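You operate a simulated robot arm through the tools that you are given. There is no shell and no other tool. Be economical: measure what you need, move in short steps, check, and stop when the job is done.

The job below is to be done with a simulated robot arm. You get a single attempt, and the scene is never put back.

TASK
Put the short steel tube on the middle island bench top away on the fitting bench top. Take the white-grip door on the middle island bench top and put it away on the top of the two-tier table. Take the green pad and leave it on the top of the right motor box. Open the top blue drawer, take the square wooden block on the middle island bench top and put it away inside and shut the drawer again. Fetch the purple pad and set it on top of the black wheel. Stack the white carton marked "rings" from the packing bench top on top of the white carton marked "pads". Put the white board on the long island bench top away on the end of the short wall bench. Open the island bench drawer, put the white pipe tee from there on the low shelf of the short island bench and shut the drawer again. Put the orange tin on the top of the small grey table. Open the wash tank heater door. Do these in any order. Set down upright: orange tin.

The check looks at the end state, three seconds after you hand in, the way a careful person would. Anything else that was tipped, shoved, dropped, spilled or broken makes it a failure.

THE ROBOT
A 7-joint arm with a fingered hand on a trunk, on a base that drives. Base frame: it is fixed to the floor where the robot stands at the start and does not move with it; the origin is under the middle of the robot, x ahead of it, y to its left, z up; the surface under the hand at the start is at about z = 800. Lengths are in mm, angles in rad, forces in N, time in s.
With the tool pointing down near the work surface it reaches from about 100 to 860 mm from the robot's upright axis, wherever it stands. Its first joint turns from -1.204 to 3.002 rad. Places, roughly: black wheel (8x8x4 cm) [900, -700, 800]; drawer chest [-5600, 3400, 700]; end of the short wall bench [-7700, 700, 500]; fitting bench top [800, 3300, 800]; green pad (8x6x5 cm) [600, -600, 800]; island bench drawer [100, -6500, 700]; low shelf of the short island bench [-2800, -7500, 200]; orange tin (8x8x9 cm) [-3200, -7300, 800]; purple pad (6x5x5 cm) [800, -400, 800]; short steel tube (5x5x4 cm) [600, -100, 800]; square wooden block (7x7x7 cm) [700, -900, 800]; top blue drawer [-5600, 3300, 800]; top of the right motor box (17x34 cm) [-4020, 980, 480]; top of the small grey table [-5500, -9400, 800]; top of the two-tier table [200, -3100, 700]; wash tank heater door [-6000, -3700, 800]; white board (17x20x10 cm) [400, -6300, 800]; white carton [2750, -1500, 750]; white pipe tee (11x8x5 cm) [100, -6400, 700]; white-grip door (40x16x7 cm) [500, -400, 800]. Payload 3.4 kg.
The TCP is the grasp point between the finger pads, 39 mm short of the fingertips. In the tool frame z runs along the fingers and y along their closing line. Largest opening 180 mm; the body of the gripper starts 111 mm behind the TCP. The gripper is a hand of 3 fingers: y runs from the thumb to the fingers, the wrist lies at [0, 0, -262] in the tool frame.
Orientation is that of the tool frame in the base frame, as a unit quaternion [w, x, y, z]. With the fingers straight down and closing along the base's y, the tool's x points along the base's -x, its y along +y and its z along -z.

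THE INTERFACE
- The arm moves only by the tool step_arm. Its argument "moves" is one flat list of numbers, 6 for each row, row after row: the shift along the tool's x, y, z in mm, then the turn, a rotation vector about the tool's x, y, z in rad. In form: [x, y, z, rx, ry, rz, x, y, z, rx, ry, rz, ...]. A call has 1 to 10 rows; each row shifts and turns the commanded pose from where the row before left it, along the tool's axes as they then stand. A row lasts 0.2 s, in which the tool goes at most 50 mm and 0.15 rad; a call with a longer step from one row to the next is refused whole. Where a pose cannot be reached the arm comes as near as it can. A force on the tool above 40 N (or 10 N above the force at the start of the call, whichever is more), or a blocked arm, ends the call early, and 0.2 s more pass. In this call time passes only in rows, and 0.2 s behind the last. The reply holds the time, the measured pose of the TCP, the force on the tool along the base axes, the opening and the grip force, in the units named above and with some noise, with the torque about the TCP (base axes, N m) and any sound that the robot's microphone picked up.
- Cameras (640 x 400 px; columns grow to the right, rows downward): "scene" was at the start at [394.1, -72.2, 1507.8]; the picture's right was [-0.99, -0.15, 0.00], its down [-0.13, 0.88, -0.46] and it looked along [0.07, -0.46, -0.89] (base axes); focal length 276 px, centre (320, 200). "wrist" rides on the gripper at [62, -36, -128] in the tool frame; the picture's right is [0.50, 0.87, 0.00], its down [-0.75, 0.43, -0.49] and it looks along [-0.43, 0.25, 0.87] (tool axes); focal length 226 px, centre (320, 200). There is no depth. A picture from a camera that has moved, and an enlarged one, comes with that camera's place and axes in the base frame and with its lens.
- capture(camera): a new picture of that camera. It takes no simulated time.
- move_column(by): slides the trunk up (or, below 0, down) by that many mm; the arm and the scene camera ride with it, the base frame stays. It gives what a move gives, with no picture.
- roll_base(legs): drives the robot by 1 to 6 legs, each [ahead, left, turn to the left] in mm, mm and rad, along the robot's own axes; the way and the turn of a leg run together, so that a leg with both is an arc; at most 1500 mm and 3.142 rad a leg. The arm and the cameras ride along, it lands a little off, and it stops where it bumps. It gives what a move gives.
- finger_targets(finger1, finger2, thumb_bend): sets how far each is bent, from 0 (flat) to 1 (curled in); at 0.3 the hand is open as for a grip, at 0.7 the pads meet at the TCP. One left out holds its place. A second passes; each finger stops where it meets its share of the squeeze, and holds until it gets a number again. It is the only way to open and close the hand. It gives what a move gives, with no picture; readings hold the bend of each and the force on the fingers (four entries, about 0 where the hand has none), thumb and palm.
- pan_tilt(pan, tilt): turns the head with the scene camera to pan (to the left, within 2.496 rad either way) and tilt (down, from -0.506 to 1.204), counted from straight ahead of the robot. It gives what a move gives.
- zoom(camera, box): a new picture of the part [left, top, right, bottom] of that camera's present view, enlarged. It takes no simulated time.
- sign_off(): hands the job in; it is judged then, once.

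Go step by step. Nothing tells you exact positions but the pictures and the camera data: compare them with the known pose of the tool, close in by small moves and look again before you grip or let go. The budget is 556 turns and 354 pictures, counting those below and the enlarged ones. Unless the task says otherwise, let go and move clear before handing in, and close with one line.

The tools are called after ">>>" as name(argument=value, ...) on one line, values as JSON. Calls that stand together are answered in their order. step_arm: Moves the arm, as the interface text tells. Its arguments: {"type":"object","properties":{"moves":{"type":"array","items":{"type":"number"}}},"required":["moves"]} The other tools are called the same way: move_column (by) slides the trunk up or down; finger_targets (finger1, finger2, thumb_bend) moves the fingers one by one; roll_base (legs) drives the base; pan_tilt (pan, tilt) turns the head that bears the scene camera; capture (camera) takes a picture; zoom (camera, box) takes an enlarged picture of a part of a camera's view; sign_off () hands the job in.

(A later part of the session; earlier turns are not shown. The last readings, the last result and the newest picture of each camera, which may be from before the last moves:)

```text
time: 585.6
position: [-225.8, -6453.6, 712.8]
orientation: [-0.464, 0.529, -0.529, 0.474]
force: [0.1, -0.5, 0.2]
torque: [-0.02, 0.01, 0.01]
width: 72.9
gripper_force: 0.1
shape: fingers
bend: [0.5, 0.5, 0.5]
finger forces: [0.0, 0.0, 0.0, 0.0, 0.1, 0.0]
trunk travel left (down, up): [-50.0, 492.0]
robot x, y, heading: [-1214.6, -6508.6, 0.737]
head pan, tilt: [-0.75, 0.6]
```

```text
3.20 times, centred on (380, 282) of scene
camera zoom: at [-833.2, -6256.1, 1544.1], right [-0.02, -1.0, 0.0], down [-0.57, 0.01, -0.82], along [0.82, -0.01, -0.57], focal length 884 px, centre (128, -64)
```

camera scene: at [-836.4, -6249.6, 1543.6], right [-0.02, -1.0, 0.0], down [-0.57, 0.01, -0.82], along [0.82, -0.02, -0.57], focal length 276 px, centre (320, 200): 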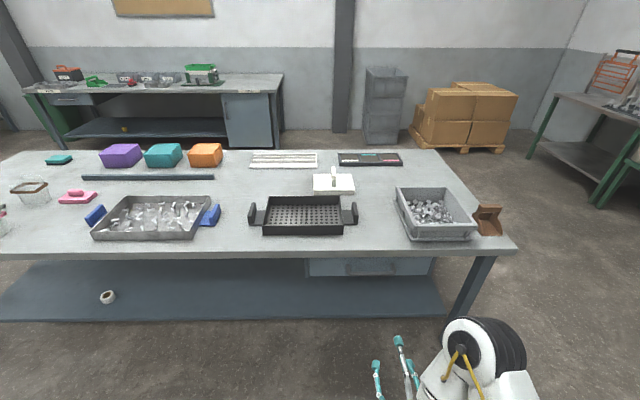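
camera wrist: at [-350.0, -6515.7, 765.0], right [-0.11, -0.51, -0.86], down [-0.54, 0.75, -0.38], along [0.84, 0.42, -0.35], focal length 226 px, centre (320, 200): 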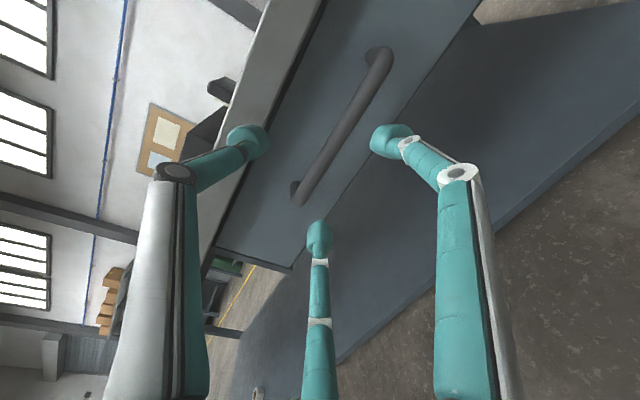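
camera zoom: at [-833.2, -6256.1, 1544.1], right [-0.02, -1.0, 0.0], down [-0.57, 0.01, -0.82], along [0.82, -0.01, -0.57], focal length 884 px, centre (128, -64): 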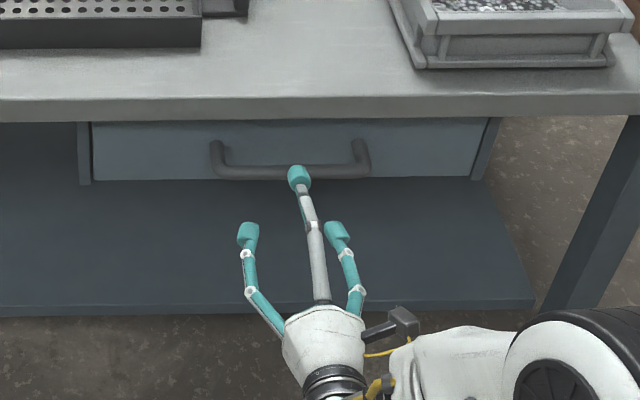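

The arm is near its reach limit, so I lower 24 mm and use the base to advance the rest.

>>> step_arm(moves=[0, 24, 0, 0, 0, 0])

>>> roll_base(legs=[[42, -65, 0]])

>>> capture(camera="wrist")

```text
time: 586.0
position: [-231.4, -6450.6, 694.9]
orientation: [0.464, -0.529, 0.53, -0.473]
force: [-0.1, -0.3, -0.1]
torque: [-0.02, -0.01, -0.01]
width: 72.9
gripper_force: 0.0
shape: fingers
bend: [0.5, 0.5, 0.5]
finger forces: [0.0, 0.0, 0.1, 0.0, 0.1, 0.1]
out of reach, approached as far as the arm can: row 1
trunk travel left (down, up): [-50.0, 492.0]
robot x, y, heading: [-1216.4, -6512.7, 0.732]
head pan, tilt: [-0.75, 0.6]
```

```text
time: 587.0
position: [-171.5, -6449.1, 709.1]
orientation: [-0.464, 0.53, -0.522, 0.481]
force: [0.6, 1.1, -0.1]
torque: [-0.01, 0.01, -0.15]
width: 72.9
gripper_force: 0.1
shape: fingers
bend: [0.5, 0.5, 0.5]
finger forces: [0.0, 0.0, 0.0, 0.0, 0.1, 0.0]
trunk travel left (down, up): [-50.0, 492.0]
robot x, y, heading: [-1143.0, -6524.0, 0.738]
head pan, tilt: [-0.75, 0.6]
```

```text
185 pictures are left
camera wrist: at [-296.3, -6509.6, 761.5], right [-0.09, -0.52, -0.85], down [-0.53, 0.75, -0.4], along [0.84, 0.41, -0.35], focal length 226 px, centre (320, 200)
```

wrist: 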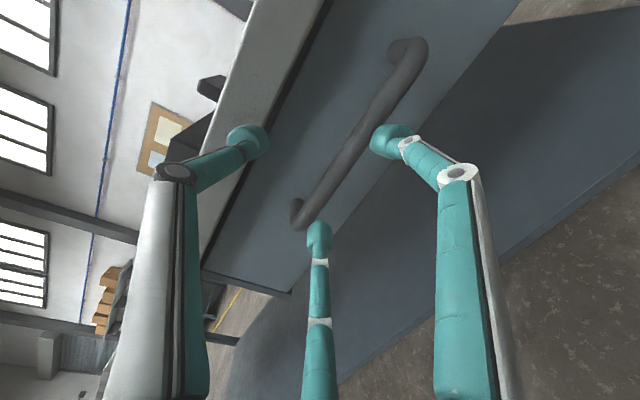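

>>> step_arm(moves=[15, 10, -5, 0, 0, 0, 15, 10, -5, 0, 0, 0])

>>> capture(camera="wrist")

```text
time: 587.6
position: [-189.8, -6469.1, 707.7]
orientation: [0.462, -0.525, 0.528, -0.481]
force: [-0.1, 0.8, -0.2]
torque: [-0.01, -0.01, 0.0]
width: 72.8
gripper_force: 0.1
shape: fingers
bend: [0.5, 0.5, 0.5]
finger forces: [0.0, 0.1, 0.0, 0.0, 0.1, 0.0]
out of reach, approached as far as the arm can: row 1, 2
trunk travel left (down, up): [-50.0, 492.0]
robot x, y, heading: [-1151.2, -6517.9, 0.732]
head pan, tilt: [-0.75, 0.6]
```

```text
184 pictures are left
camera wrist: at [-314.4, -6528.4, 756.9], right [-0.11, -0.51, -0.85], down [-0.52, 0.76, -0.39], along [0.85, 0.4, -0.35], focal length 226 px, centre (320, 200)
```

wrist: 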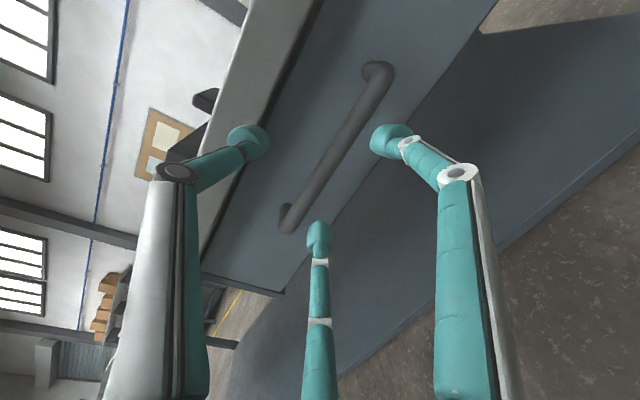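

Nearly aligned. I lower the trunk 12 mm and roll the base forward 75 mm.

>>> move_column(by=-12)

>>> roll_base(legs=[[45, -60, 0]])

>>> capture(camera="wrist")

```text
time: 588.2
position: [-179.6, -6483.9, 669.5]
orientation: [0.452, -0.533, 0.535, -0.476]
force: [-0.8, 0.1, 0.5]
torque: [-0.04, 0.03, 0.04]
width: 72.9
gripper_force: 0.0
shape: fingers
bend: [0.5, 0.5, 0.5]
finger forces: [0.0, 0.0, 0.0, 0.0, 0.0, 0.0]
trunk travel left (down, up): [-38.0, 504.0]
robot x, y, heading: [-1146.3, -6524.7, 0.733]
head pan, tilt: [-0.75, 0.6]
```

```text
time: 589.3
position: [-129.0, -6490.4, 677.0]
orientation: [0.454, -0.532, 0.533, -0.476]
force: [0.6, 0.2, 0.1]
torque: [-0.01, 0.0, -0.01]
width: 72.8
gripper_force: 0.1
shape: fingers
bend: [0.5, 0.5, 0.5]
finger forces: [0.1, 0.0, 0.0, 0.0, 0.0, 0.0]
trunk travel left (down, up): [-38.0, 504.0]
robot x, y, heading: [-1082.1, -6532.8, 0.734]
head pan, tilt: [-0.75, 0.6]
stopped in leg 1: the force on the tool passed its limit at 128 N (the readings are from after the stop); the commanded pose is now the measured one
```

```text
183 pictures are left
camera wrist: at [-253.4, -6549.6, 732.2], right [-0.13, -0.52, -0.85], down [-0.53, 0.76, -0.38], along [0.84, 0.4, -0.37], focal length 226 px, centre (320, 200)
```

wrist: 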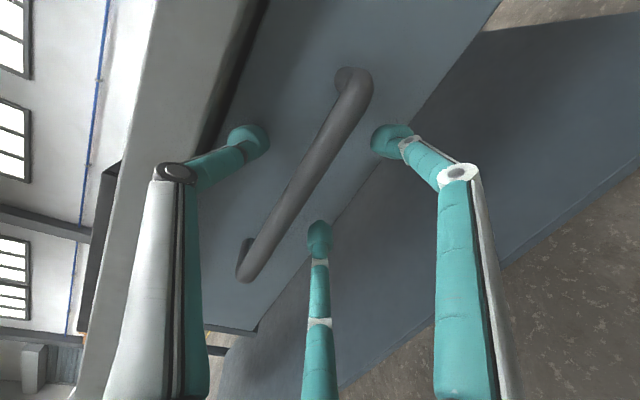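

The tips touched the drawer face (bar is at the TCP depth already). I back off 15 mm and centre on the bar.

>>> step_arm(moves=[5, -12, -15, 0, 0, 0])

>>> capture(camera="wrist")

```text
time: 589.7
position: [-142.6, -6494.2, 691.0]
orientation: [0.453, -0.532, 0.534, -0.476]
force: [1.0, 0.4, 0.5]
torque: [0.0, -0.02, -0.02]
width: 72.8
gripper_force: 0.0
shape: fingers
bend: [0.5, 0.5, 0.5]
finger forces: [0.0, 0.1, 0.1, 0.1, 0.1, 0.1]
trunk travel left (down, up): [-38.0, 504.0]
robot x, y, heading: [-1083.3, -6532.5, 0.734]
head pan, tilt: [-0.75, 0.6]
```

```text
182 pictures are left
camera wrist: at [-265.9, -6553.1, 745.7], right [-0.13, -0.52, -0.85], down [-0.53, 0.76, -0.38], along [0.84, 0.4, -0.37], focal length 226 px, centre (320, 200)
```

wrist: 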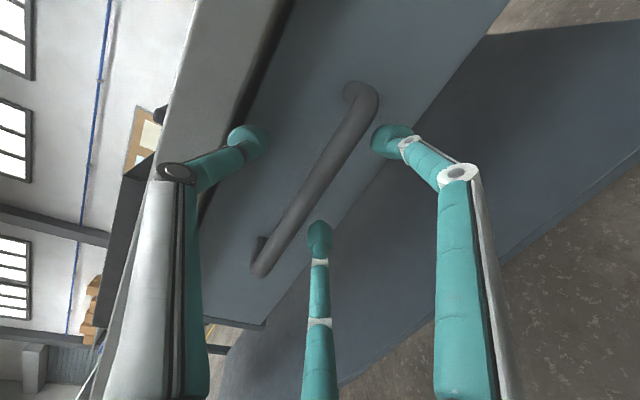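

>>> finger_targets(finger1=0.75, finger2=0.75, thumb_bend=0.75)

>>> capture(camera="wrist")

```text
time: 590.7
position: [-141.8, -6495.3, 687.5]
orientation: [0.452, -0.533, 0.534, -0.476]
force: [-1.9, 2.8, -2.3]
torque: [-0.03, 0.05, 0.06]
width: 8.8
gripper_force: 16.3
shape: fingers
bend: [0.73, 0.72, 0.68]
finger forces: [10.5, 9.7, 0.0, 0.0, 12.5, 0.0]
trunk travel left (down, up): [-38.0, 504.0]
robot x, y, heading: [-1082.6, -6536.2, 0.735]
head pan, tilt: [-0.75, 0.6]
```

```text
181 pictures are left
camera wrist: at [-264.8, -6554.2, 743.4], right [-0.13, -0.52, -0.85], down [-0.53, 0.76, -0.38], along [0.84, 0.4, -0.38], focal length 226 px, centre (320, 200)
```

wrist: 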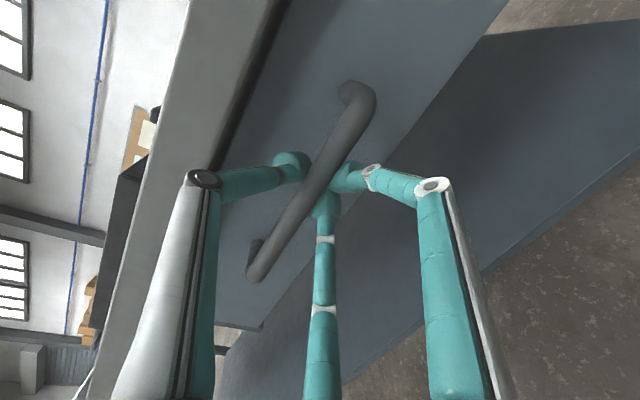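

Gripping the bar. I pull the drawer straight out.

>>> step_arm(moves=[0.5, 3, -20, 0, 0, 0, 0.7, 4.2, -30, 0, 0, 0, 0.7, 4.2, -30, 0, 0, 0, 0.7, 4.2, -30, 0, 0, 0])

>>> capture(camera="scene")

```text
time: 591.7
position: [-252.6, -6496.3, 688.5]
orientation: [0.454, -0.533, 0.533, -0.475]
force: [-0.3, 3.8, 1.7]
torque: [-0.04, -0.02, 0.12]
width: 9.0
gripper_force: 16.1
shape: fingers
bend: [0.73, 0.72, 0.68]
finger forces: [9.9, 9.6, 0.1, 0.1, 13.4, 0.1]
trunk travel left (down, up): [-38.0, 504.0]
robot x, y, heading: [-1080.0, -6533.5, 0.734]
head pan, tilt: [-0.75, 0.6]
```

```text
180 pictures are left
camera scene: at [-687.2, -6265.1, 1525.6], right [-0.01, -1.0, 0.0], down [-0.57, 0.01, -0.82], along [0.82, -0.01, -0.57], focal length 276 px, centre (320, 200)
```

scene: 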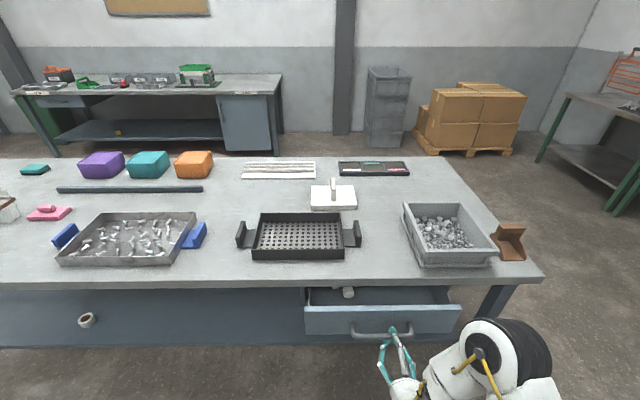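

>>> step_arm(moves=[0.7, 4.2, -30, 0, 0, 0, 0.7, 4.2, -30, 0, 0, 0, 0.7, 4.2, -30, 0, 0, 0, 0.7, 4.2, -30, 0, 0, 0])

>>> capture(camera="scene")

```text
time: 592.7
position: [-374.1, -6495.3, 687.0]
orientation: [0.45, -0.534, 0.535, -0.476]
force: [1.0, 0.8, 0.1]
torque: [-0.02, -0.1, 0.07]
width: 8.5
gripper_force: 16.7
shape: fingers
bend: [0.73, 0.73, 0.68]
finger forces: [10.6, 10.2, 0.0, 0.0, 13.7, 0.1]
trunk travel left (down, up): [-38.0, 504.0]
robot x, y, heading: [-1081.6, -6537.5, 0.738]
head pan, tilt: [-0.75, 0.6]
```

```text
179 pictures are left
camera scene: at [-687.4, -6263.8, 1525.2], right [-0.02, -1.0, 0.0], down [-0.57, 0.01, -0.82], along [0.82, -0.01, -0.57], focal length 276 px, centre (320, 200)
```

scene: 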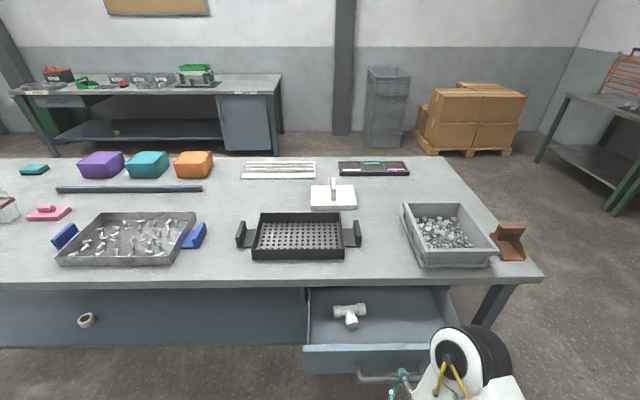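

The tee is exposed. I release, back off and turn the tool down.

>>> finger_targets(finger1=0.42, finger2=0.42, thumb_bend=0.42)

>>> roll_base(legs=[[-100, 90, 0]])

>>> step_arm(moves=[0, 0, 0, -0.143, 0, 0, 0, 0, 0, -0.143, 0, 0, 0, 0, 0, -0.143, 0, 0, 0, 0, 0, -0.143, 0, 0, 0, 0, 0, -0.143, 0, 0, 0, 0, 0, -0.143, 0, 0, 0, 0, 0, -0.143, 0, 0, 0, 0, 0, -0.143, 0, 0, 0, 0, 0, -0.143, 0, 0, 0, 0, 0, -0.143, 0, 0])

>>> step_arm(moves=[0, 0, -45, 0, 0, 0, 0, 0, -45, 0, 0, 0, 0, 0, -45, 0, 0, 0, 0, 0, -45, 0, 0, 0, 0, 0, -45, 0, 0, 0, 0, 0, -45, 0, 0, 0, 0, 0, -45, 0, 0, 0])

>>> capture(camera="scene")

```text
time: 593.7
position: [-372.6, -6495.8, 687.4]
orientation: [0.452, -0.533, 0.535, -0.475]
force: [-0.5, -0.1, -0.3]
torque: [0.01, -0.01, 0.03]
width: 104.5
gripper_force: 0.0
shape: fingers
bend: [0.42, 0.42, 0.42]
finger forces: [0.0, 0.0, 0.1, 0.0, 0.0, 0.1]
trunk travel left (down, up): [-38.0, 504.0]
robot x, y, heading: [-1083.3, -6534.2, 0.733]
head pan, tilt: [-0.75, 0.6]
```

```text
time: 595.0
position: [-505.3, -6496.7, 686.0]
orientation: [0.451, -0.534, 0.536, -0.474]
force: [0.2, -0.7, 0.7]
torque: [-0.02, 0.02, -0.01]
width: 104.3
gripper_force: 0.1
shape: fingers
bend: [0.42, 0.42, 0.42]
finger forces: [0.0, 0.0, 0.0, 0.0, 0.0, 0.0]
trunk travel left (down, up): [-38.0, 504.0]
robot x, y, heading: [-1218.9, -6537.4, 0.734]
head pan, tilt: [-0.75, 0.6]
```

```text
time: 597.2
position: [-511.7, -6489.7, 704.1]
orientation: [0.015, -0.681, 0.731, -0.035]
force: [0.0, -0.4, -0.5]
torque: [-0.03, 0.02, -0.01]
width: 104.2
gripper_force: 0.0
shape: fingers
bend: [0.42, 0.42, 0.42]
finger forces: [0.0, 0.1, 0.1, 0.0, 0.0, 0.0]
out of reach, approached as far as the arm can: row 2
trunk travel left (down, up): [-38.0, 504.0]
robot x, y, heading: [-1213.4, -6532.5, 0.733]
head pan, tilt: [-0.75, 0.6]
```

```text
time: 598.8
position: [-537.1, -6478.9, 1020.1]
orientation: [0.016, -0.682, 0.731, -0.036]
force: [-1.3, -0.1, 1.1]
torque: [0.01, 0.0, 0.01]
width: 104.5
gripper_force: 0.1
shape: fingers
bend: [0.42, 0.42, 0.42]
finger forces: [0.1, 0.0, 0.1, 0.1, 0.0, 0.0]
trunk travel left (down, up): [-38.0, 504.0]
robot x, y, heading: [-1218.8, -6533.6, 0.73]
head pan, tilt: [-0.75, 0.6]
```

```text
178 pictures are left
camera scene: at [-823.4, -6267.7, 1526.6], right [-0.02, -1.0, 0.0], down [-0.57, 0.01, -0.82], along [0.82, -0.01, -0.57], focal length 276 px, centre (320, 200)
```

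scene: 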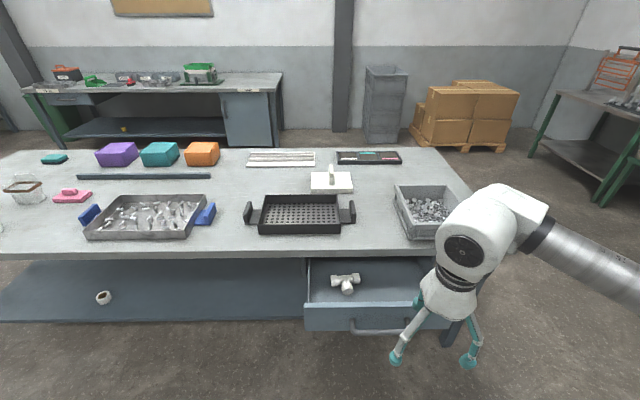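

The tee is close to the bench edge. I drive closer and look down at it.

>>> roll_base(legs=[[419, -87, 0]])

>>> pan_tilt(pan=-0.75, tilt=1.1)

>>> capture(camera="scene")

>>> capture(camera="wrist")

```text
time: 601.4
position: [-165.8, -6265.9, 1019.4]
orientation: [0.017, -0.68, 0.732, -0.036]
force: [-0.4, -0.3, 0.1]
torque: [0.0, 0.02, -0.01]
width: 104.7
gripper_force: 0.1
shape: fingers
bend: [0.42, 0.42, 0.42]
finger forces: [0.1, 0.0, 0.0, 0.0, 0.0, 0.0]
trunk travel left (down, up): [-38.0, 504.0]
robot x, y, heading: [-850.8, -6320.4, 0.729]
head pan, tilt: [-0.75, 0.6]
```

```text
time: 602.4
position: [-172.5, -6267.4, 1021.5]
orientation: [0.018, -0.68, 0.732, -0.038]
force: [0.0, 0.6, -0.2]
torque: [0.01, 0.0, -0.01]
width: 104.6
gripper_force: 0.0
shape: fingers
bend: [0.42, 0.42, 0.42]
finger forces: [0.1, 0.0, 0.1, 0.0, 0.0, 0.0]
trunk travel left (down, up): [-38.0, 504.0]
robot x, y, heading: [-849.4, -6318.2, 0.736]
head pan, tilt: [-0.75, 1.1]
```

```text
177 pictures are left
camera scene: at [-476.6, -6053.2, 1487.7], right [-0.02, -1.0, 0.0], down [-0.89, 0.02, -0.45], along [0.45, -0.01, -0.89], focal length 276 px, centre (320, 200)
```

scene: 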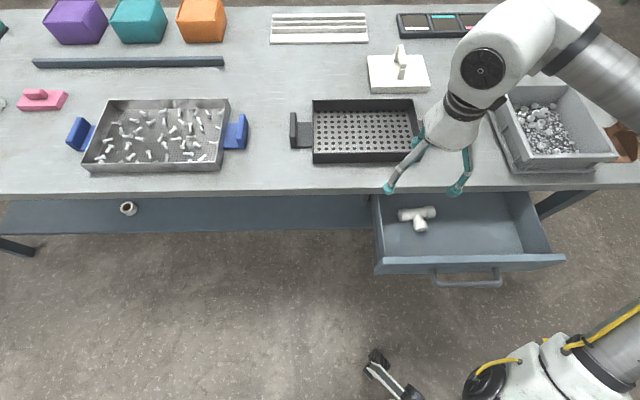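

```text
176 pictures are left
camera wrist: at [-150.7, -6327.3, 1154.7], right [-0.9, -0.44, -0.06], down [-0.41, 0.8, 0.44], along [-0.15, 0.42, -0.9], focal length 226 px, centre (320, 200)
```

wrist: 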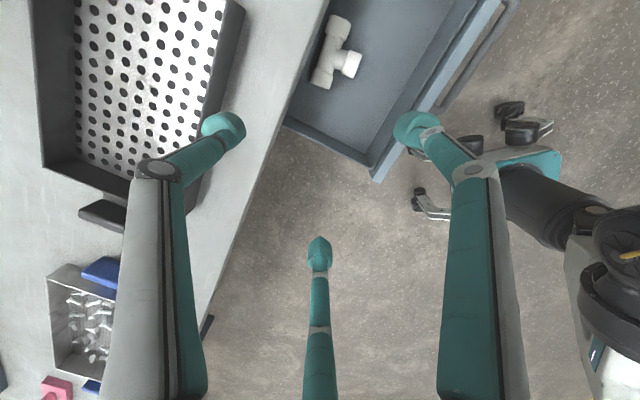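

The drawer needs to come out further so the hand clears the bench edge. I make a fist, and will push the drawer front outward from inside.

>>> finger_targets(finger1=0.74, finger2=0.74, thumb_bend=0.74)

>>> step_arm(moves=[45.6, 12.3, 0, -0.08, -0.025, 0, 45.6, 12.3, 0, 0, 0, 0, 45.6, 12.3, 0, 0, 0, 0, 45.6, 12.3, 0, 0, 0, 0, 45.6, 12.3, 0, 0, 0, 0, 0, 0, 45, 0, 0, 0, 0, 0, 45, 0, 0, 0, 0, 0, 45, 0, 0, 0])

>>> capture(camera="scene")

>>> capture(camera="wrist")

```text
time: 603.4
position: [-170.9, -6267.0, 1023.0]
orientation: [0.018, -0.679, 0.733, -0.038]
force: [-0.7, -0.2, 0.7]
torque: [0.02, -0.01, -0.01]
width: 0.0
gripper_force: 0.1
shape: fingers
bend: [0.72, 0.72, 0.71]
finger forces: [0.0, 0.0, 0.0, 0.1, 0.0, 0.0]
trunk travel left (down, up): [-38.0, 504.0]
robot x, y, heading: [-849.5, -6320.1, 0.729]
head pan, tilt: [-0.75, 1.1]
```

```text
time: 605.1
position: [-251.0, -6491.7, 888.1]
orientation: [-0.001, -0.681, 0.732, 0.0]
force: [-0.6, 0.5, -0.3]
torque: [0.01, 0.03, 0.01]
width: 0.0
gripper_force: 0.1
shape: fingers
bend: [0.72, 0.72, 0.71]
finger forces: [0.0, 0.1, 0.0, 0.1, 0.0, 0.0]
trunk travel left (down, up): [-38.0, 504.0]
robot x, y, heading: [-847.9, -6317.1, 0.734]
head pan, tilt: [-0.75, 1.1]
```

```text
175 pictures are left
camera scene: at [-477.1, -6055.6, 1488.1], right [-0.02, -1.0, 0.0], down [-0.89, 0.02, -0.45], along [0.45, -0.01, -0.89], focal length 276 px, centre (320, 200)
```

scene: 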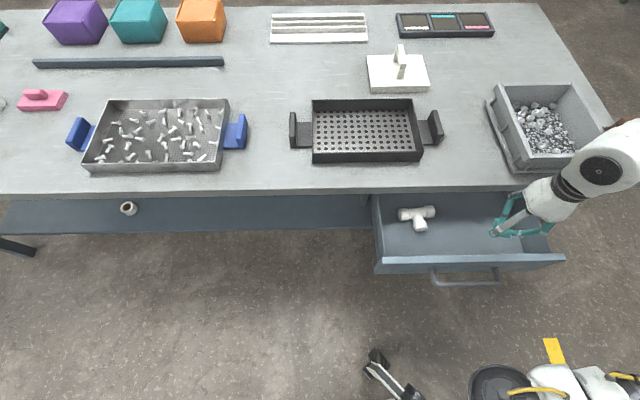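

```text
174 pictures are left
camera wrist: at [-219.3, -6556.3, 1015.4], right [-0.9, -0.44, 0.0], down [-0.38, 0.78, 0.49], along [-0.22, 0.44, -0.87], focal length 226 px, centre (320, 200)
```

wrist: 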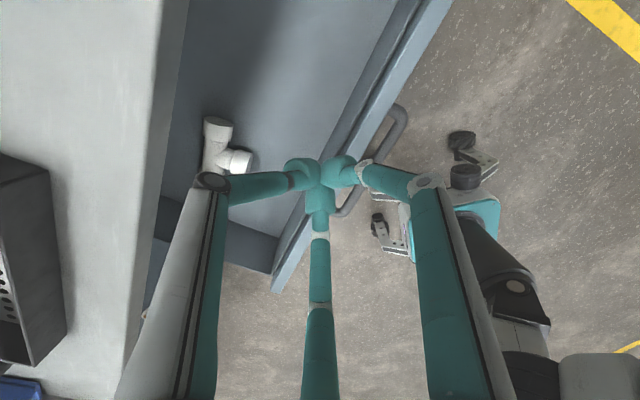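

>>> step_arm(moves=[0, -35, 0, 0, 0, 0, 0, 0, 45, 0, 0, 0, 0, 0, 45, 0, 0, 0, 0, 0, 45, 0, 0, 0, 0, 0, 42, 0, 0, 0])

>>> step_arm(moves=[0, 20, 0, 0, 0, 0, 0, 25, 0, 0, 0, 0, 0, 30, 0, 0, 0, 0, 0, 30, 0, 0, 0, 0])

>>> capture(camera="scene")

```text
time: 606.4
position: [-213.6, -6494.2, 709.1]
orientation: [-0.002, -0.68, 0.733, -0.001]
force: [0.3, 0.3, 0.1]
torque: [-0.02, -0.02, 0.0]
width: 0.0
gripper_force: 0.0
shape: fingers
bend: [0.72, 0.72, 0.71]
finger forces: [0.1, 0.0, 0.0, 0.1, 0.0, 0.0]
trunk travel left (down, up): [-38.0, 504.0]
robot x, y, heading: [-848.9, -6317.2, 0.732]
head pan, tilt: [-0.75, 1.1]
```

```text
time: 607.4
position: [-320.9, -6482.1, 712.4]
orientation: [0.0, -0.681, 0.733, -0.001]
force: [-0.2, 0.2, 0.1]
torque: [-0.01, -0.01, 0.0]
width: 0.1
gripper_force: 0.1
shape: fingers
bend: [0.72, 0.72, 0.71]
finger forces: [0.0, 0.0, 0.0, 0.1, 0.0, 0.0]
trunk travel left (down, up): [-38.0, 504.0]
robot x, y, heading: [-850.6, -6318.5, 0.727]
head pan, tilt: [-0.75, 1.1]
```

```text
173 pictures are left
camera scene: at [-480.2, -6054.3, 1488.8], right [-0.02, -1.0, 0.0], down [-0.89, 0.02, -0.45], along [0.45, -0.01, -0.89], focal length 276 px, centre (320, 200)
```

scene: 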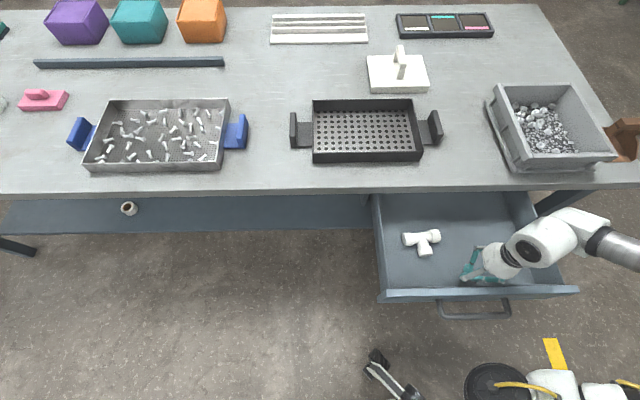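

Works. A bit more.

>>> step_arm(moves=[0, 30, 0, 0, 0, 0, 0, 30, 0, 0, 0, 0])

>>> capture(camera="scene")

```text
time: 608.0
position: [-380.5, -6479.2, 709.5]
orientation: [-0.002, -0.68, 0.733, 0.001]
force: [0.8, 0.2, -0.3]
torque: [-0.01, -0.02, -0.01]
width: 0.2
gripper_force: 0.0
shape: fingers
bend: [0.72, 0.72, 0.71]
finger forces: [0.0, 0.0, 0.1, 0.0, 0.0, 0.0]
trunk travel left (down, up): [-38.0, 504.0]
robot x, y, heading: [-847.8, -6317.9, 0.729]
head pan, tilt: [-0.75, 1.1]
```

```text
172 pictures are left
camera scene: at [-479.3, -6055.8, 1488.8], right [-0.02, -1.0, 0.0], down [-0.89, 0.02, -0.45], along [0.45, -0.01, -0.89], focal length 276 px, centre (320, 200)
```

scene: 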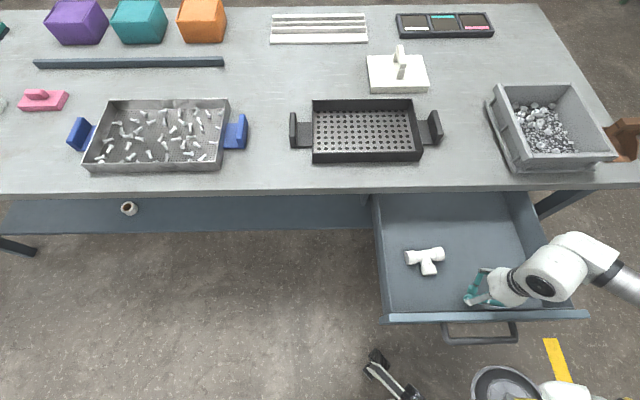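

The tee is now well clear at about (-255,-6388). I raise, move over it and open.

>>> step_arm(moves=[0, -10, -45, 0, 0, 0, 0, 0, -45, 0, 0, 0, 0, 0, -45, 0, 0, 0, 0, 0, -45, 0, 0, 0, -33, -36, 0, 0, 0, 0, -33, -36, 0, 0, 0, 0, -33, -36, 0, 0, 0, 0])

>>> finger_targets(finger1=0.4, finger2=0.4, thumb_bend=0.44)

>>> capture(camera="wrist")

```text
time: 609.5
position: [-252.5, -6386.9, 891.3]
orientation: [-0.002, -0.68, 0.733, 0.0]
force: [-0.1, -0.4, -0.3]
torque: [-0.03, 0.02, 0.03]
width: 0.1
gripper_force: 0.1
shape: fingers
bend: [0.72, 0.72, 0.71]
finger forces: [0.0, 0.1, 0.0, 0.0, 0.0, 0.0]
trunk travel left (down, up): [-38.0, 504.0]
robot x, y, heading: [-847.1, -6318.1, 0.728]
head pan, tilt: [-0.75, 1.1]
```

```text
time: 610.5
position: [-254.2, -6388.9, 891.6]
orientation: [0.0, -0.681, 0.732, 0.0]
force: [0.2, 0.1, 0.0]
torque: [-0.02, 0.02, -0.03]
width: 104.2
gripper_force: 0.1
shape: fingers
bend: [0.4, 0.4, 0.44]
finger forces: [0.0, 0.1, 0.0, 0.0, 0.1, 0.0]
trunk travel left (down, up): [-38.0, 504.0]
robot x, y, heading: [-848.3, -6319.3, 0.725]
head pan, tilt: [-0.75, 1.1]
```

```text
171 pictures are left
camera wrist: at [-223.0, -6454.5, 1019.2], right [-0.9, -0.43, 0.0], down [-0.38, 0.78, 0.49], along [-0.21, 0.44, -0.87], focal length 226 px, centre (320, 200)
```

wrist: 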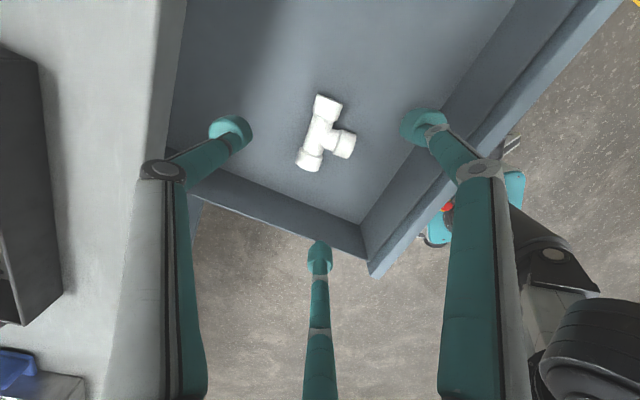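

>>> step_arm(moves=[-17, 7, 30, 0, 0, -0.1, 0, 0, 40, 0, 0, -0.1, 0, 0, 45, 0, 0, 0, 0, 0, 30, 0, 0, 0])

>>> capture(camera="wrist")

```text
time: 611.5
position: [-260.2, -6371.5, 748.6]
orientation: [0.0, 0.75, -0.662, 0.0]
force: [0.4, -0.4, -0.2]
torque: [-0.02, -0.02, -0.01]
width: 104.1
gripper_force: 0.1
shape: fingers
bend: [0.4, 0.4, 0.44]
finger forces: [0.0, 0.0, 0.0, 0.1, 0.0, 0.0]
trunk travel left (down, up): [-38.0, 504.0]
robot x, y, heading: [-849.6, -6317.1, 0.728]
head pan, tilt: [-0.75, 1.1]
```

```text
170 pictures are left
camera wrist: at [-216.6, -6429.4, 875.9], right [-0.8, -0.61, 0.0], down [-0.53, 0.69, 0.49], along [-0.3, 0.39, -0.87], focal length 226 px, centre (320, 200)
```

wrist: 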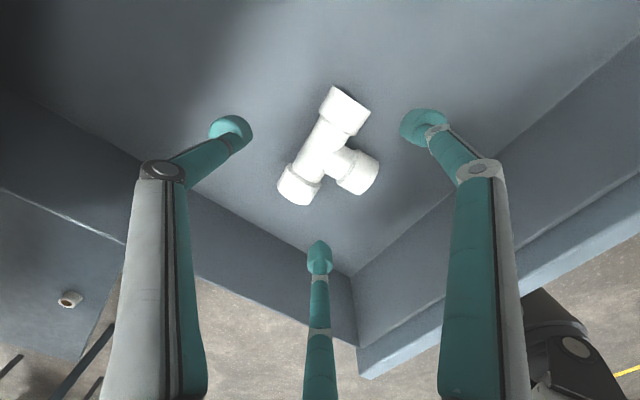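

Perfectly aligned. I lower and grip.

>>> step_arm(moves=[0, 0, 40, 0, 0, 0, 0, 0, 35, 0, 0, 0])

>>> finger_targets(finger1=0.75, finger2=0.75, thumb_bend=0.6)

>>> capture(camera="wrist")

```text
time: 612.1
position: [-259.2, -6369.1, 679.7]
orientation: [-0.004, 0.75, -0.662, 0.003]
force: [1.2, -1.9, 37.7]
torque: [0.06, 0.2, 0.0]
width: 106.8
gripper_force: 19.1
shape: fingers
bend: [0.41, 0.42, 0.44]
finger forces: [11.4, 14.2, 0.0, 0.0, 11.8, 0.0]
trunk travel left (down, up): [-38.0, 504.0]
robot x, y, heading: [-849.4, -6316.5, 0.73]
head pan, tilt: [-0.75, 1.1]
```

```text
time: 612.5
position: [-256.7, -6368.7, 678.4]
orientation: [-0.007, 0.751, -0.661, 0.006]
force: [0.5, -2.3, 23.4]
torque: [-0.04, -0.81, -0.05]
width: 43.6
gripper_force: 23.4
shape: fingers
bend: [0.64, 0.64, 0.59]
finger forces: [10.9, 9.3, 0.0, 0.1, 26.7, 0.0]
trunk travel left (down, up): [-38.0, 504.0]
robot x, y, heading: [-851.9, -6320.5, 0.728]
head pan, tilt: [-0.75, 1.1]
stopped: the force on the tool passed its limit at 50 N (the readings are from after the stop); the commanded pose is now the measured one
```

```text
169 pictures are left
camera wrist: at [-215.8, -6426.3, 807.5], right [-0.8, -0.6, -0.01], down [-0.53, 0.69, 0.49], along [-0.28, 0.39, -0.87], focal length 226 px, centre (320, 200)
```

wrist: 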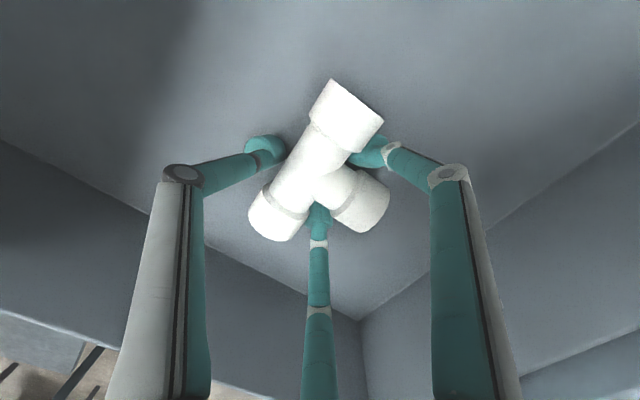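

Fingertips are on the drawer floor and in the tee's corners. I ease up 6 mm and finish the grip.

>>> step_arm(moves=[0, 0, -7, 0, 0, 0])

>>> finger_targets(finger1=0.75, finger2=0.75, thumb_bend=0.72)

>>> step_arm(moves=[0, 0, -20, 0, 0, 0, 0, 0, -40, 0, 0, 0, 0, 0, -40, 0, 0, 0])

>>> capture(camera="wrist")

```text
time: 612.9
position: [-258.4, -6369.0, 682.2]
orientation: [-0.002, 0.75, -0.661, 0.002]
force: [-1.6, -0.4, -1.0]
torque: [-0.02, -0.05, 0.0]
width: 43.7
gripper_force: 13.0
shape: fingers
bend: [0.64, 0.64, 0.56]
finger forces: [9.9, 9.9, 0.0, 0.0, 6.5, 0.1]
trunk travel left (down, up): [-38.0, 504.0]
robot x, y, heading: [-847.8, -6318.9, 0.728]
head pan, tilt: [-0.75, 1.1]
```

```text
time: 613.9
position: [-258.9, -6367.6, 684.8]
orientation: [-0.004, 0.75, -0.661, 0.004]
force: [0.2, -0.4, -1.2]
torque: [0.01, -0.02, -0.01]
width: 42.4
gripper_force: 21.7
shape: fingers
bend: [0.58, 0.62, 0.62]
finger forces: [13.5, 13.9, 0.0, 0.1, 15.8, 0.0]
trunk travel left (down, up): [-38.0, 504.0]
robot x, y, heading: [-850.1, -6315.6, 0.729]
head pan, tilt: [-0.75, 1.1]
```

```text
time: 614.7
position: [-260.6, -6368.2, 785.1]
orientation: [-0.004, 0.75, -0.661, 0.004]
force: [-0.5, 0.8, -0.1]
torque: [-0.02, 0.02, -0.02]
width: 42.0
gripper_force: 21.2
shape: fingers
bend: [0.58, 0.62, 0.62]
finger forces: [13.4, 13.8, 0.1, 0.0, 15.8, 0.0]
trunk travel left (down, up): [-38.0, 504.0]
robot x, y, heading: [-849.5, -6318.7, 0.731]
head pan, tilt: [-0.75, 1.1]
```

```text
168 pictures are left
camera wrist: at [-218.4, -6426.2, 913.2], right [-0.8, -0.6, -0.01], down [-0.53, 0.69, 0.49], along [-0.29, 0.39, -0.87], focal length 226 px, centre (320, 200)
```

wrist: 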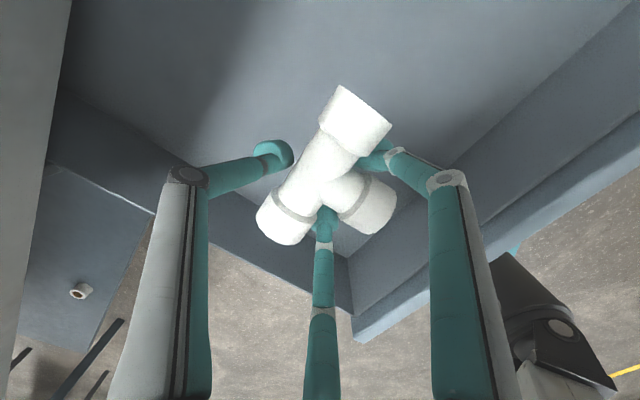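

Tee held firmly. I raise it and drive to the short island bench's east side, then look at its low shelf.

>>> step_arm(moves=[0, 0, -45, 0, 0, 0, 0, 0, -45, 0, 0, 0, 0, 0, -45, 0, 0, 0, 0, 0, -45, 0, 0, 0, 0, 0, -40, 0, 0, 0])

>>> roll_base(legs=[[-1000, 60, 0], [0, 0, -3.07]])

>>> pan_tilt(pan=-0.75, tilt=0.6)

>>> capture(camera="scene")

```text
time: 615.9
position: [-262.7, -6368.6, 1005.0]
orientation: [-0.004, 0.75, -0.662, 0.003]
force: [-0.3, 0.5, -0.1]
torque: [0.03, 0.02, -0.01]
width: 42.0
gripper_force: 21.1
shape: fingers
bend: [0.58, 0.62, 0.62]
finger forces: [13.3, 13.6, 0.0, 0.0, 15.8, 0.0]
trunk travel left (down, up): [-38.0, 504.0]
robot x, y, heading: [-850.4, -6317.8, 0.731]
head pan, tilt: [-0.75, 1.1]
```

```text
time: 628.2
position: [-2214.2, -6940.9, 1004.2]
orientation: [-0.003, 0.628, 0.779, -0.004]
force: [0.9, -0.5, -1.8]
torque: [-0.03, 0.01, -0.03]
width: 41.3
gripper_force: 19.5
shape: fingers
bend: [0.58, 0.62, 0.63]
finger forces: [12.3, 12.3, 0.0, 0.0, 14.8, 0.0]
trunk travel left (down, up): [-38.0, 504.0]
robot x, y, heading: [-1623.6, -6939.8, -2.323]
head pan, tilt: [-0.75, 1.1]
```

```text
time: 629.1
position: [-2210.2, -6942.4, 1008.2]
orientation: [-0.004, 0.627, 0.779, -0.005]
force: [-0.3, 0.8, -0.4]
torque: [0.03, -0.03, 0.03]
width: 41.5
gripper_force: 20.8
shape: fingers
bend: [0.58, 0.62, 0.63]
finger forces: [12.3, 12.3, 0.0, 0.0, 14.8, 0.0]
trunk travel left (down, up): [-38.0, 504.0]
robot x, y, heading: [-1627.9, -6940.8, -2.318]
head pan, tilt: [-0.75, 0.6]
```

```text
167 pictures are left
camera scene: at [-1999.9, -7239.0, 1526.4], right [-0.07, 1.0, 0.0], down [0.57, 0.04, -0.82], along [-0.82, -0.06, -0.57], focal length 276 px, centre (320, 200)
```

scene: 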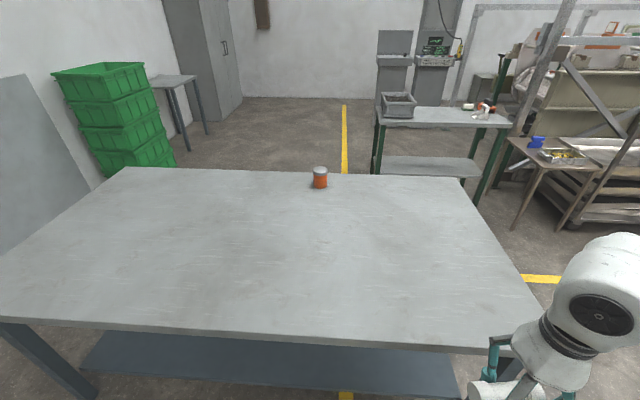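

>>> pan_tilt(pan=-0.75, tilt=1.1)

>>> capture(camera="scene")

>>> capture(camera="wrist")

```text
time: 630.1
position: [-2210.9, -6941.6, 1007.2]
orientation: [-0.005, 0.627, 0.779, -0.004]
force: [0.0, 0.3, -0.8]
torque: [-0.02, -0.01, 0.0]
width: 41.6
gripper_force: 20.1
shape: fingers
bend: [0.58, 0.62, 0.63]
finger forces: [12.2, 12.3, 0.0, 0.0, 14.9, 0.0]
trunk travel left (down, up): [-38.0, 504.0]
robot x, y, heading: [-1625.4, -6940.4, -2.324]
head pan, tilt: [-0.75, 1.1]
```

```text
166 pictures are left
camera scene: at [-1974.7, -7237.2, 1488.1], right [-0.07, 1.0, 0.0], down [0.89, 0.06, -0.45], along [-0.45, -0.03, -0.89], focal length 276 px, centre (320, 200)
```

scene: 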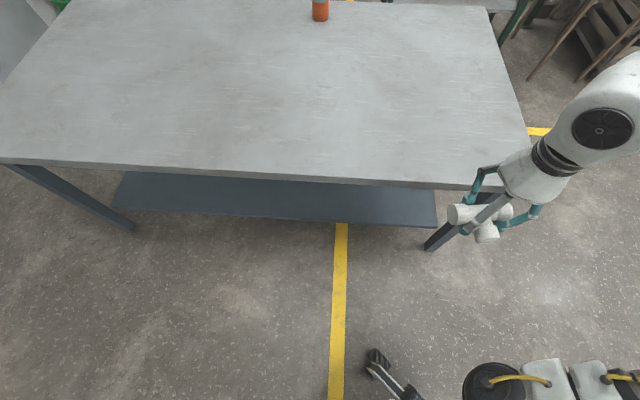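

```text
165 pictures are left
camera wrist: at [-2257.4, -6888.3, 1135.8], right [0.74, 0.67, -0.01], down [0.59, -0.64, 0.48], along [0.32, -0.36, -0.88], focal length 226 px, centre (320, 200)
```

wrist: 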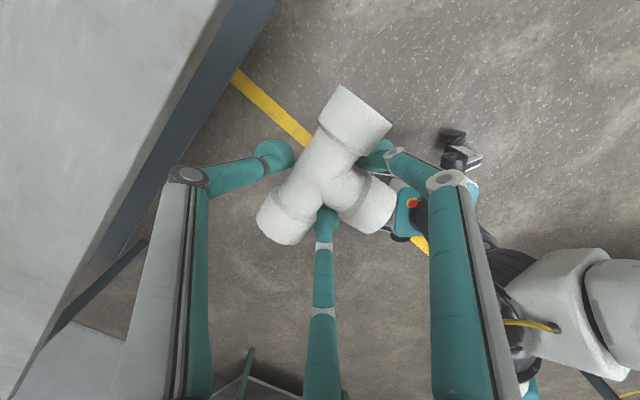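

The shelf is recessed on this side but nearly flush at the bench's north end, so I'll place the tee there. I drive around to the north end.

>>> roll_base(legs=[[-656, -616, 0], [0, 0, 1.554], [-784, -843, 0]])

>>> pan_tilt(pan=-0.8, tilt=1.0)

>>> capture(camera="scene")

```text
time: 644.1
position: [-2778.7, -6728.1, 1007.7]
orientation: [-0.001, -0.123, 0.992, -0.008]
force: [-0.8, 0.2, -1.1]
torque: [0.02, -0.01, 0.0]
width: 40.9
gripper_force: 18.9
shape: fingers
bend: [0.58, 0.62, 0.63]
finger forces: [11.9, 12.0, 0.0, 0.0, 14.5, 0.1]
trunk travel left (down, up): [-38.0, 504.0]
robot x, y, heading: [-2799.9, -6144.3, -0.716]
head pan, tilt: [-0.75, 1.1]
```

```text
time: 644.8
position: [-2779.9, -6724.1, 1010.3]
orientation: [-0.002, -0.122, 0.992, -0.01]
force: [-0.7, 0.2, -0.2]
torque: [0.0, -0.02, -0.02]
width: 41.2
gripper_force: 19.6
shape: fingers
bend: [0.58, 0.62, 0.63]
finger forces: [12.0, 12.0, 0.0, 0.2, 14.6, 0.0]
trunk travel left (down, up): [-38.0, 504.0]
robot x, y, heading: [-2801.0, -6148.0, -0.724]
head pan, tilt: [-0.799, 1.0]
```

```text
164 pictures are left
camera scene: at [-2497.3, -6490.7, 1494.6], right [-1.0, -0.05, 0.0], down [-0.04, 0.84, -0.53], along [0.03, -0.53, -0.85], focal length 276 px, centre (320, 200)
```

scene: 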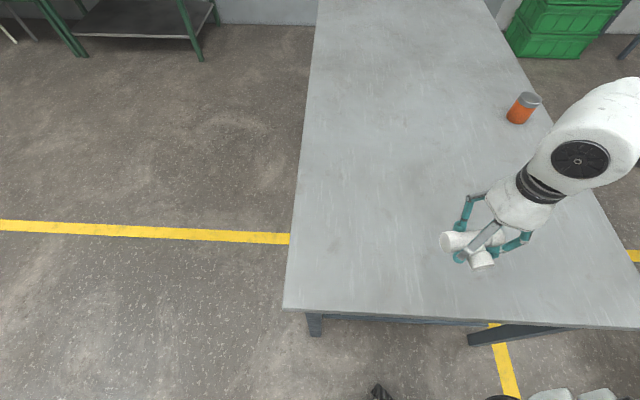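

I back off 400 mm to lower the arm outside the bench and see under it.

>>> roll_base(legs=[[-264, 301, 0]])

>>> pan_tilt(pan=-0.8, tilt=0.8)

>>> capture(camera="scene")

```text
time: 647.3
position: [-2784.1, -6337.7, 1007.1]
orientation: [0.001, -0.121, 0.993, -0.008]
force: [-0.1, 0.3, -1.9]
torque: [0.02, -0.04, 0.01]
width: 40.7
gripper_force: 19.2
shape: fingers
bend: [0.58, 0.62, 0.63]
finger forces: [12.1, 12.0, 0.0, 0.0, 14.5, 0.0]
trunk travel left (down, up): [-38.0, 504.0]
robot x, y, heading: [-2800.1, -5754.1, -0.72]
head pan, tilt: [-0.799, 1.0]
```

```text
time: 648.0
position: [-2782.9, -6330.9, 1012.7]
orientation: [0.0, -0.122, 0.992, -0.011]
force: [-0.2, 0.2, -0.7]
torque: [0.01, 0.01, -0.03]
width: 41.2
gripper_force: 19.4
shape: fingers
bend: [0.58, 0.62, 0.63]
finger forces: [12.1, 12.1, 0.0, 0.0, 14.6, 0.0]
trunk travel left (down, up): [-38.0, 504.0]
robot x, y, heading: [-2800.4, -5756.6, -0.72]
head pan, tilt: [-0.799, 0.799]
```

```text
163 pictures are left
camera scene: at [-2499.5, -6113.0, 1509.5], right [-1.0, -0.05, 0.0], down [-0.04, 0.72, -0.69], along [0.04, -0.69, -0.72], focal length 276 px, centre (320, 200)
```

scene: 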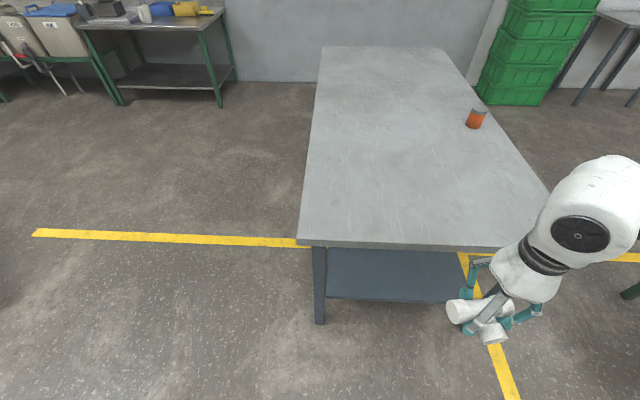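

The shelf edge is at y≈-6712, z≈200. I lower the hand here outside the bench, then pitch it forward.

>>> step_arm(moves=[0, 0, 48, 0, 0, 0, 0, 0, 48, 0, 0, 0, 0, 0, 48, 0, 0, 0, 0, 0, 48, 0, 0, 0, 0, 0, 48, 0, 0, 0, 0, 0, 48, 0, 0, 0, 0, 0, 48, 0, 0, 0, 0, 0, 48, 0, 0, 0, 0, 0, 48, 0, 0, 0, 0, 0, 48, 0, 0, 0])

>>> step_arm(moves=[0, 0, 0, 0.118, 0.03, 0, 0, 0, 0, 0.118, 0.03, 0, 0, 0, 0, 0.118, 0.03, 0, 0, 0, 0, 0.118, 0.03, 0, 0, 0, 0, 0.118, 0.03, 0])

>>> capture(camera="scene")

```text
time: 650.2
position: [-2782.0, -6340.2, 529.1]
orientation: [0.0, -0.122, 0.993, -0.011]
force: [-0.7, 0.0, -1.1]
torque: [0.0, -0.01, 0.0]
width: 40.8
gripper_force: 18.9
shape: fingers
bend: [0.58, 0.62, 0.63]
finger forces: [11.5, 11.3, 0.1, 0.1, 14.5, 0.1]
trunk travel left (down, up): [-38.0, 504.0]
robot x, y, heading: [-2799.6, -5754.6, -0.724]
head pan, tilt: [-0.799, 0.799]
```

```text
time: 651.4
position: [-2781.8, -6353.1, 526.4]
orientation: [-0.035, -0.116, 0.952, -0.28]
force: [0.0, 0.1, -0.8]
torque: [-0.02, -0.03, 0.02]
width: 40.5
gripper_force: 18.7
shape: fingers
bend: [0.58, 0.62, 0.64]
finger forces: [12.0, 11.5, 0.0, 0.1, 14.5, 0.0]
out of reach, approached as far as the arm can: row 4, 5
trunk travel left (down, up): [-38.0, 504.0]
robot x, y, heading: [-2799.7, -5753.1, -0.717]
head pan, tilt: [-0.799, 0.799]
```

```text
162 pictures are left
camera scene: at [-2498.8, -6112.8, 1509.5], right [-1.0, -0.05, 0.0], down [-0.04, 0.72, -0.69], along [0.04, -0.69, -0.72], focal length 276 px, centre (320, 200)
```

scene: 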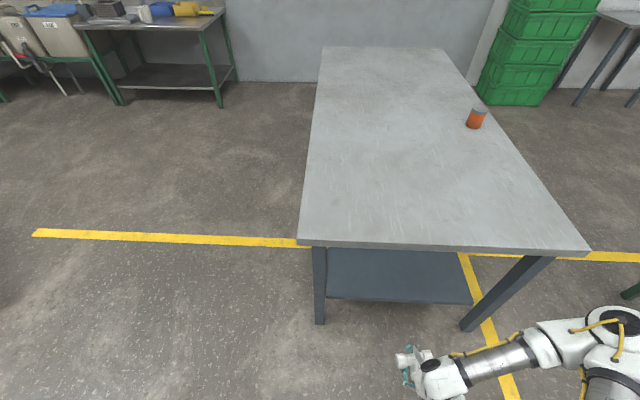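

>>> step_arm(moves=[0, 23.6, 37.8, 0, 0, 0, 0, 23.6, 37.8, 0, 0, 0, 0, 23.6, 37.8, 0, 0, 0, 0, 23.6, 37.8, 0, 0, 0, 0, 23.6, 37.8, 0, 0, 0])

>>> capture(camera="scene")

```text
time: 652.6
position: [-2794.5, -6356.6, 417.9]
orientation: [-0.037, -0.117, 0.954, -0.275]
force: [-0.3, 0.6, -1.1]
torque: [0.02, 0.01, 0.02]
width: 40.5
gripper_force: 19.0
shape: fingers
bend: [0.58, 0.62, 0.64]
finger forces: [12.2, 11.8, 0.0, 0.1, 14.5, 0.0]
out of reach, approached as far as the arm can: row 3, 4, 5
trunk travel left (down, up): [-38.0, 504.0]
robot x, y, heading: [-2798.4, -5755.6, -0.716]
head pan, tilt: [-0.799, 0.799]
```

```text
161 pictures are left
camera scene: at [-2498.2, -6112.6, 1509.4], right [-1.0, -0.05, 0.0], down [-0.04, 0.72, -0.69], along [0.04, -0.69, -0.72], focal length 276 px, centre (320, 200)
```

scene: 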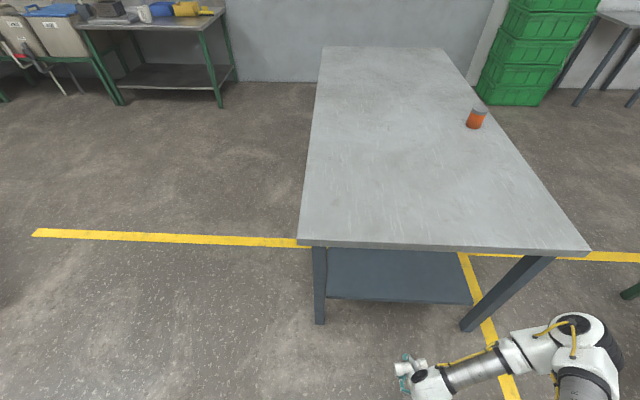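

Lowering with this forward pitch hits a joint limit. The forearm naturally comes from the right, so I reposition: robot beside the bench's NE corner, hand tilting toward the shelf along the forearm direction.

>>> step_arm(moves=[0, -23.6, -37.8, -0.118, -0.03, 0, 0, -20, -40, -0.118, -0.03, 0, 0, -16, -42, -0.118, -0.03, 0, 0, -12, -44, -0.118, -0.03, 0, 0, 0, -45, -0.08, -0.02, 0, 0, 0, -48, 0, 0, 0, 0, 0, -48, 0, 0, 0, 0, 0, -48, 0, 0, 0, 0, 0, -48, 0, 0, 0, 0, 0, -48, 0, 0, 0])

>>> roll_base(legs=[[660, 220, 0], [0, 0, -1.502]])

>>> step_arm(moves=[0, 0, 48, 0, 0, 0, 0, 0, 48, 0, 0, 0, 0, 0, 48, 0, 0, 0, 0, 0, 48, 0, 0, 0, 0, 0, 48, 0, 0, 0, 0, 0, 48, 0, 0, 0, 0, 0, 48, 0, 0, 0])

```text
time: 654.8
position: [-2779.7, -6352.2, 881.9]
orientation: [0.001, -0.122, 0.993, -0.002]
force: [-0.7, -0.5, -1.1]
torque: [-0.04, 0.01, -0.01]
width: 40.4
gripper_force: 18.6
shape: fingers
bend: [0.58, 0.62, 0.64]
finger forces: [11.7, 10.9, 0.1, 0.0, 14.5, 0.0]
trunk travel left (down, up): [-38.0, 504.0]
robot x, y, heading: [-2799.5, -5749.5, -0.718]
head pan, tilt: [-0.799, 0.799]
```

```text
time: 662.2
position: [-2763.2, -6097.8, 879.5]
orientation: [-0.001, 0.579, 0.816, 0.0]
force: [0.5, 0.3, -0.9]
torque: [-0.03, 0.02, -0.01]
width: 39.9
gripper_force: 18.5
shape: fingers
bend: [0.58, 0.62, 0.64]
finger forces: [11.7, 10.8, 0.0, 0.1, 14.1, 0.0]
trunk travel left (down, up): [-38.0, 504.0]
robot x, y, heading: [-2166.6, -6023.8, -2.197]
head pan, tilt: [-0.799, 0.799]
```

```text
time: 663.8
position: [-2763.3, -6099.6, 545.0]
orientation: [-0.002, 0.578, 0.816, -0.002]
force: [-0.1, -0.7, -0.9]
torque: [0.01, 0.02, 0.0]
width: 40.1
gripper_force: 17.6
shape: fingers
bend: [0.58, 0.62, 0.64]
finger forces: [11.1, 10.7, 0.1, 0.0, 13.9, 0.0]
trunk travel left (down, up): [-38.0, 504.0]
robot x, y, heading: [-2169.0, -6019.5, -2.195]
head pan, tilt: [-0.799, 0.799]
```

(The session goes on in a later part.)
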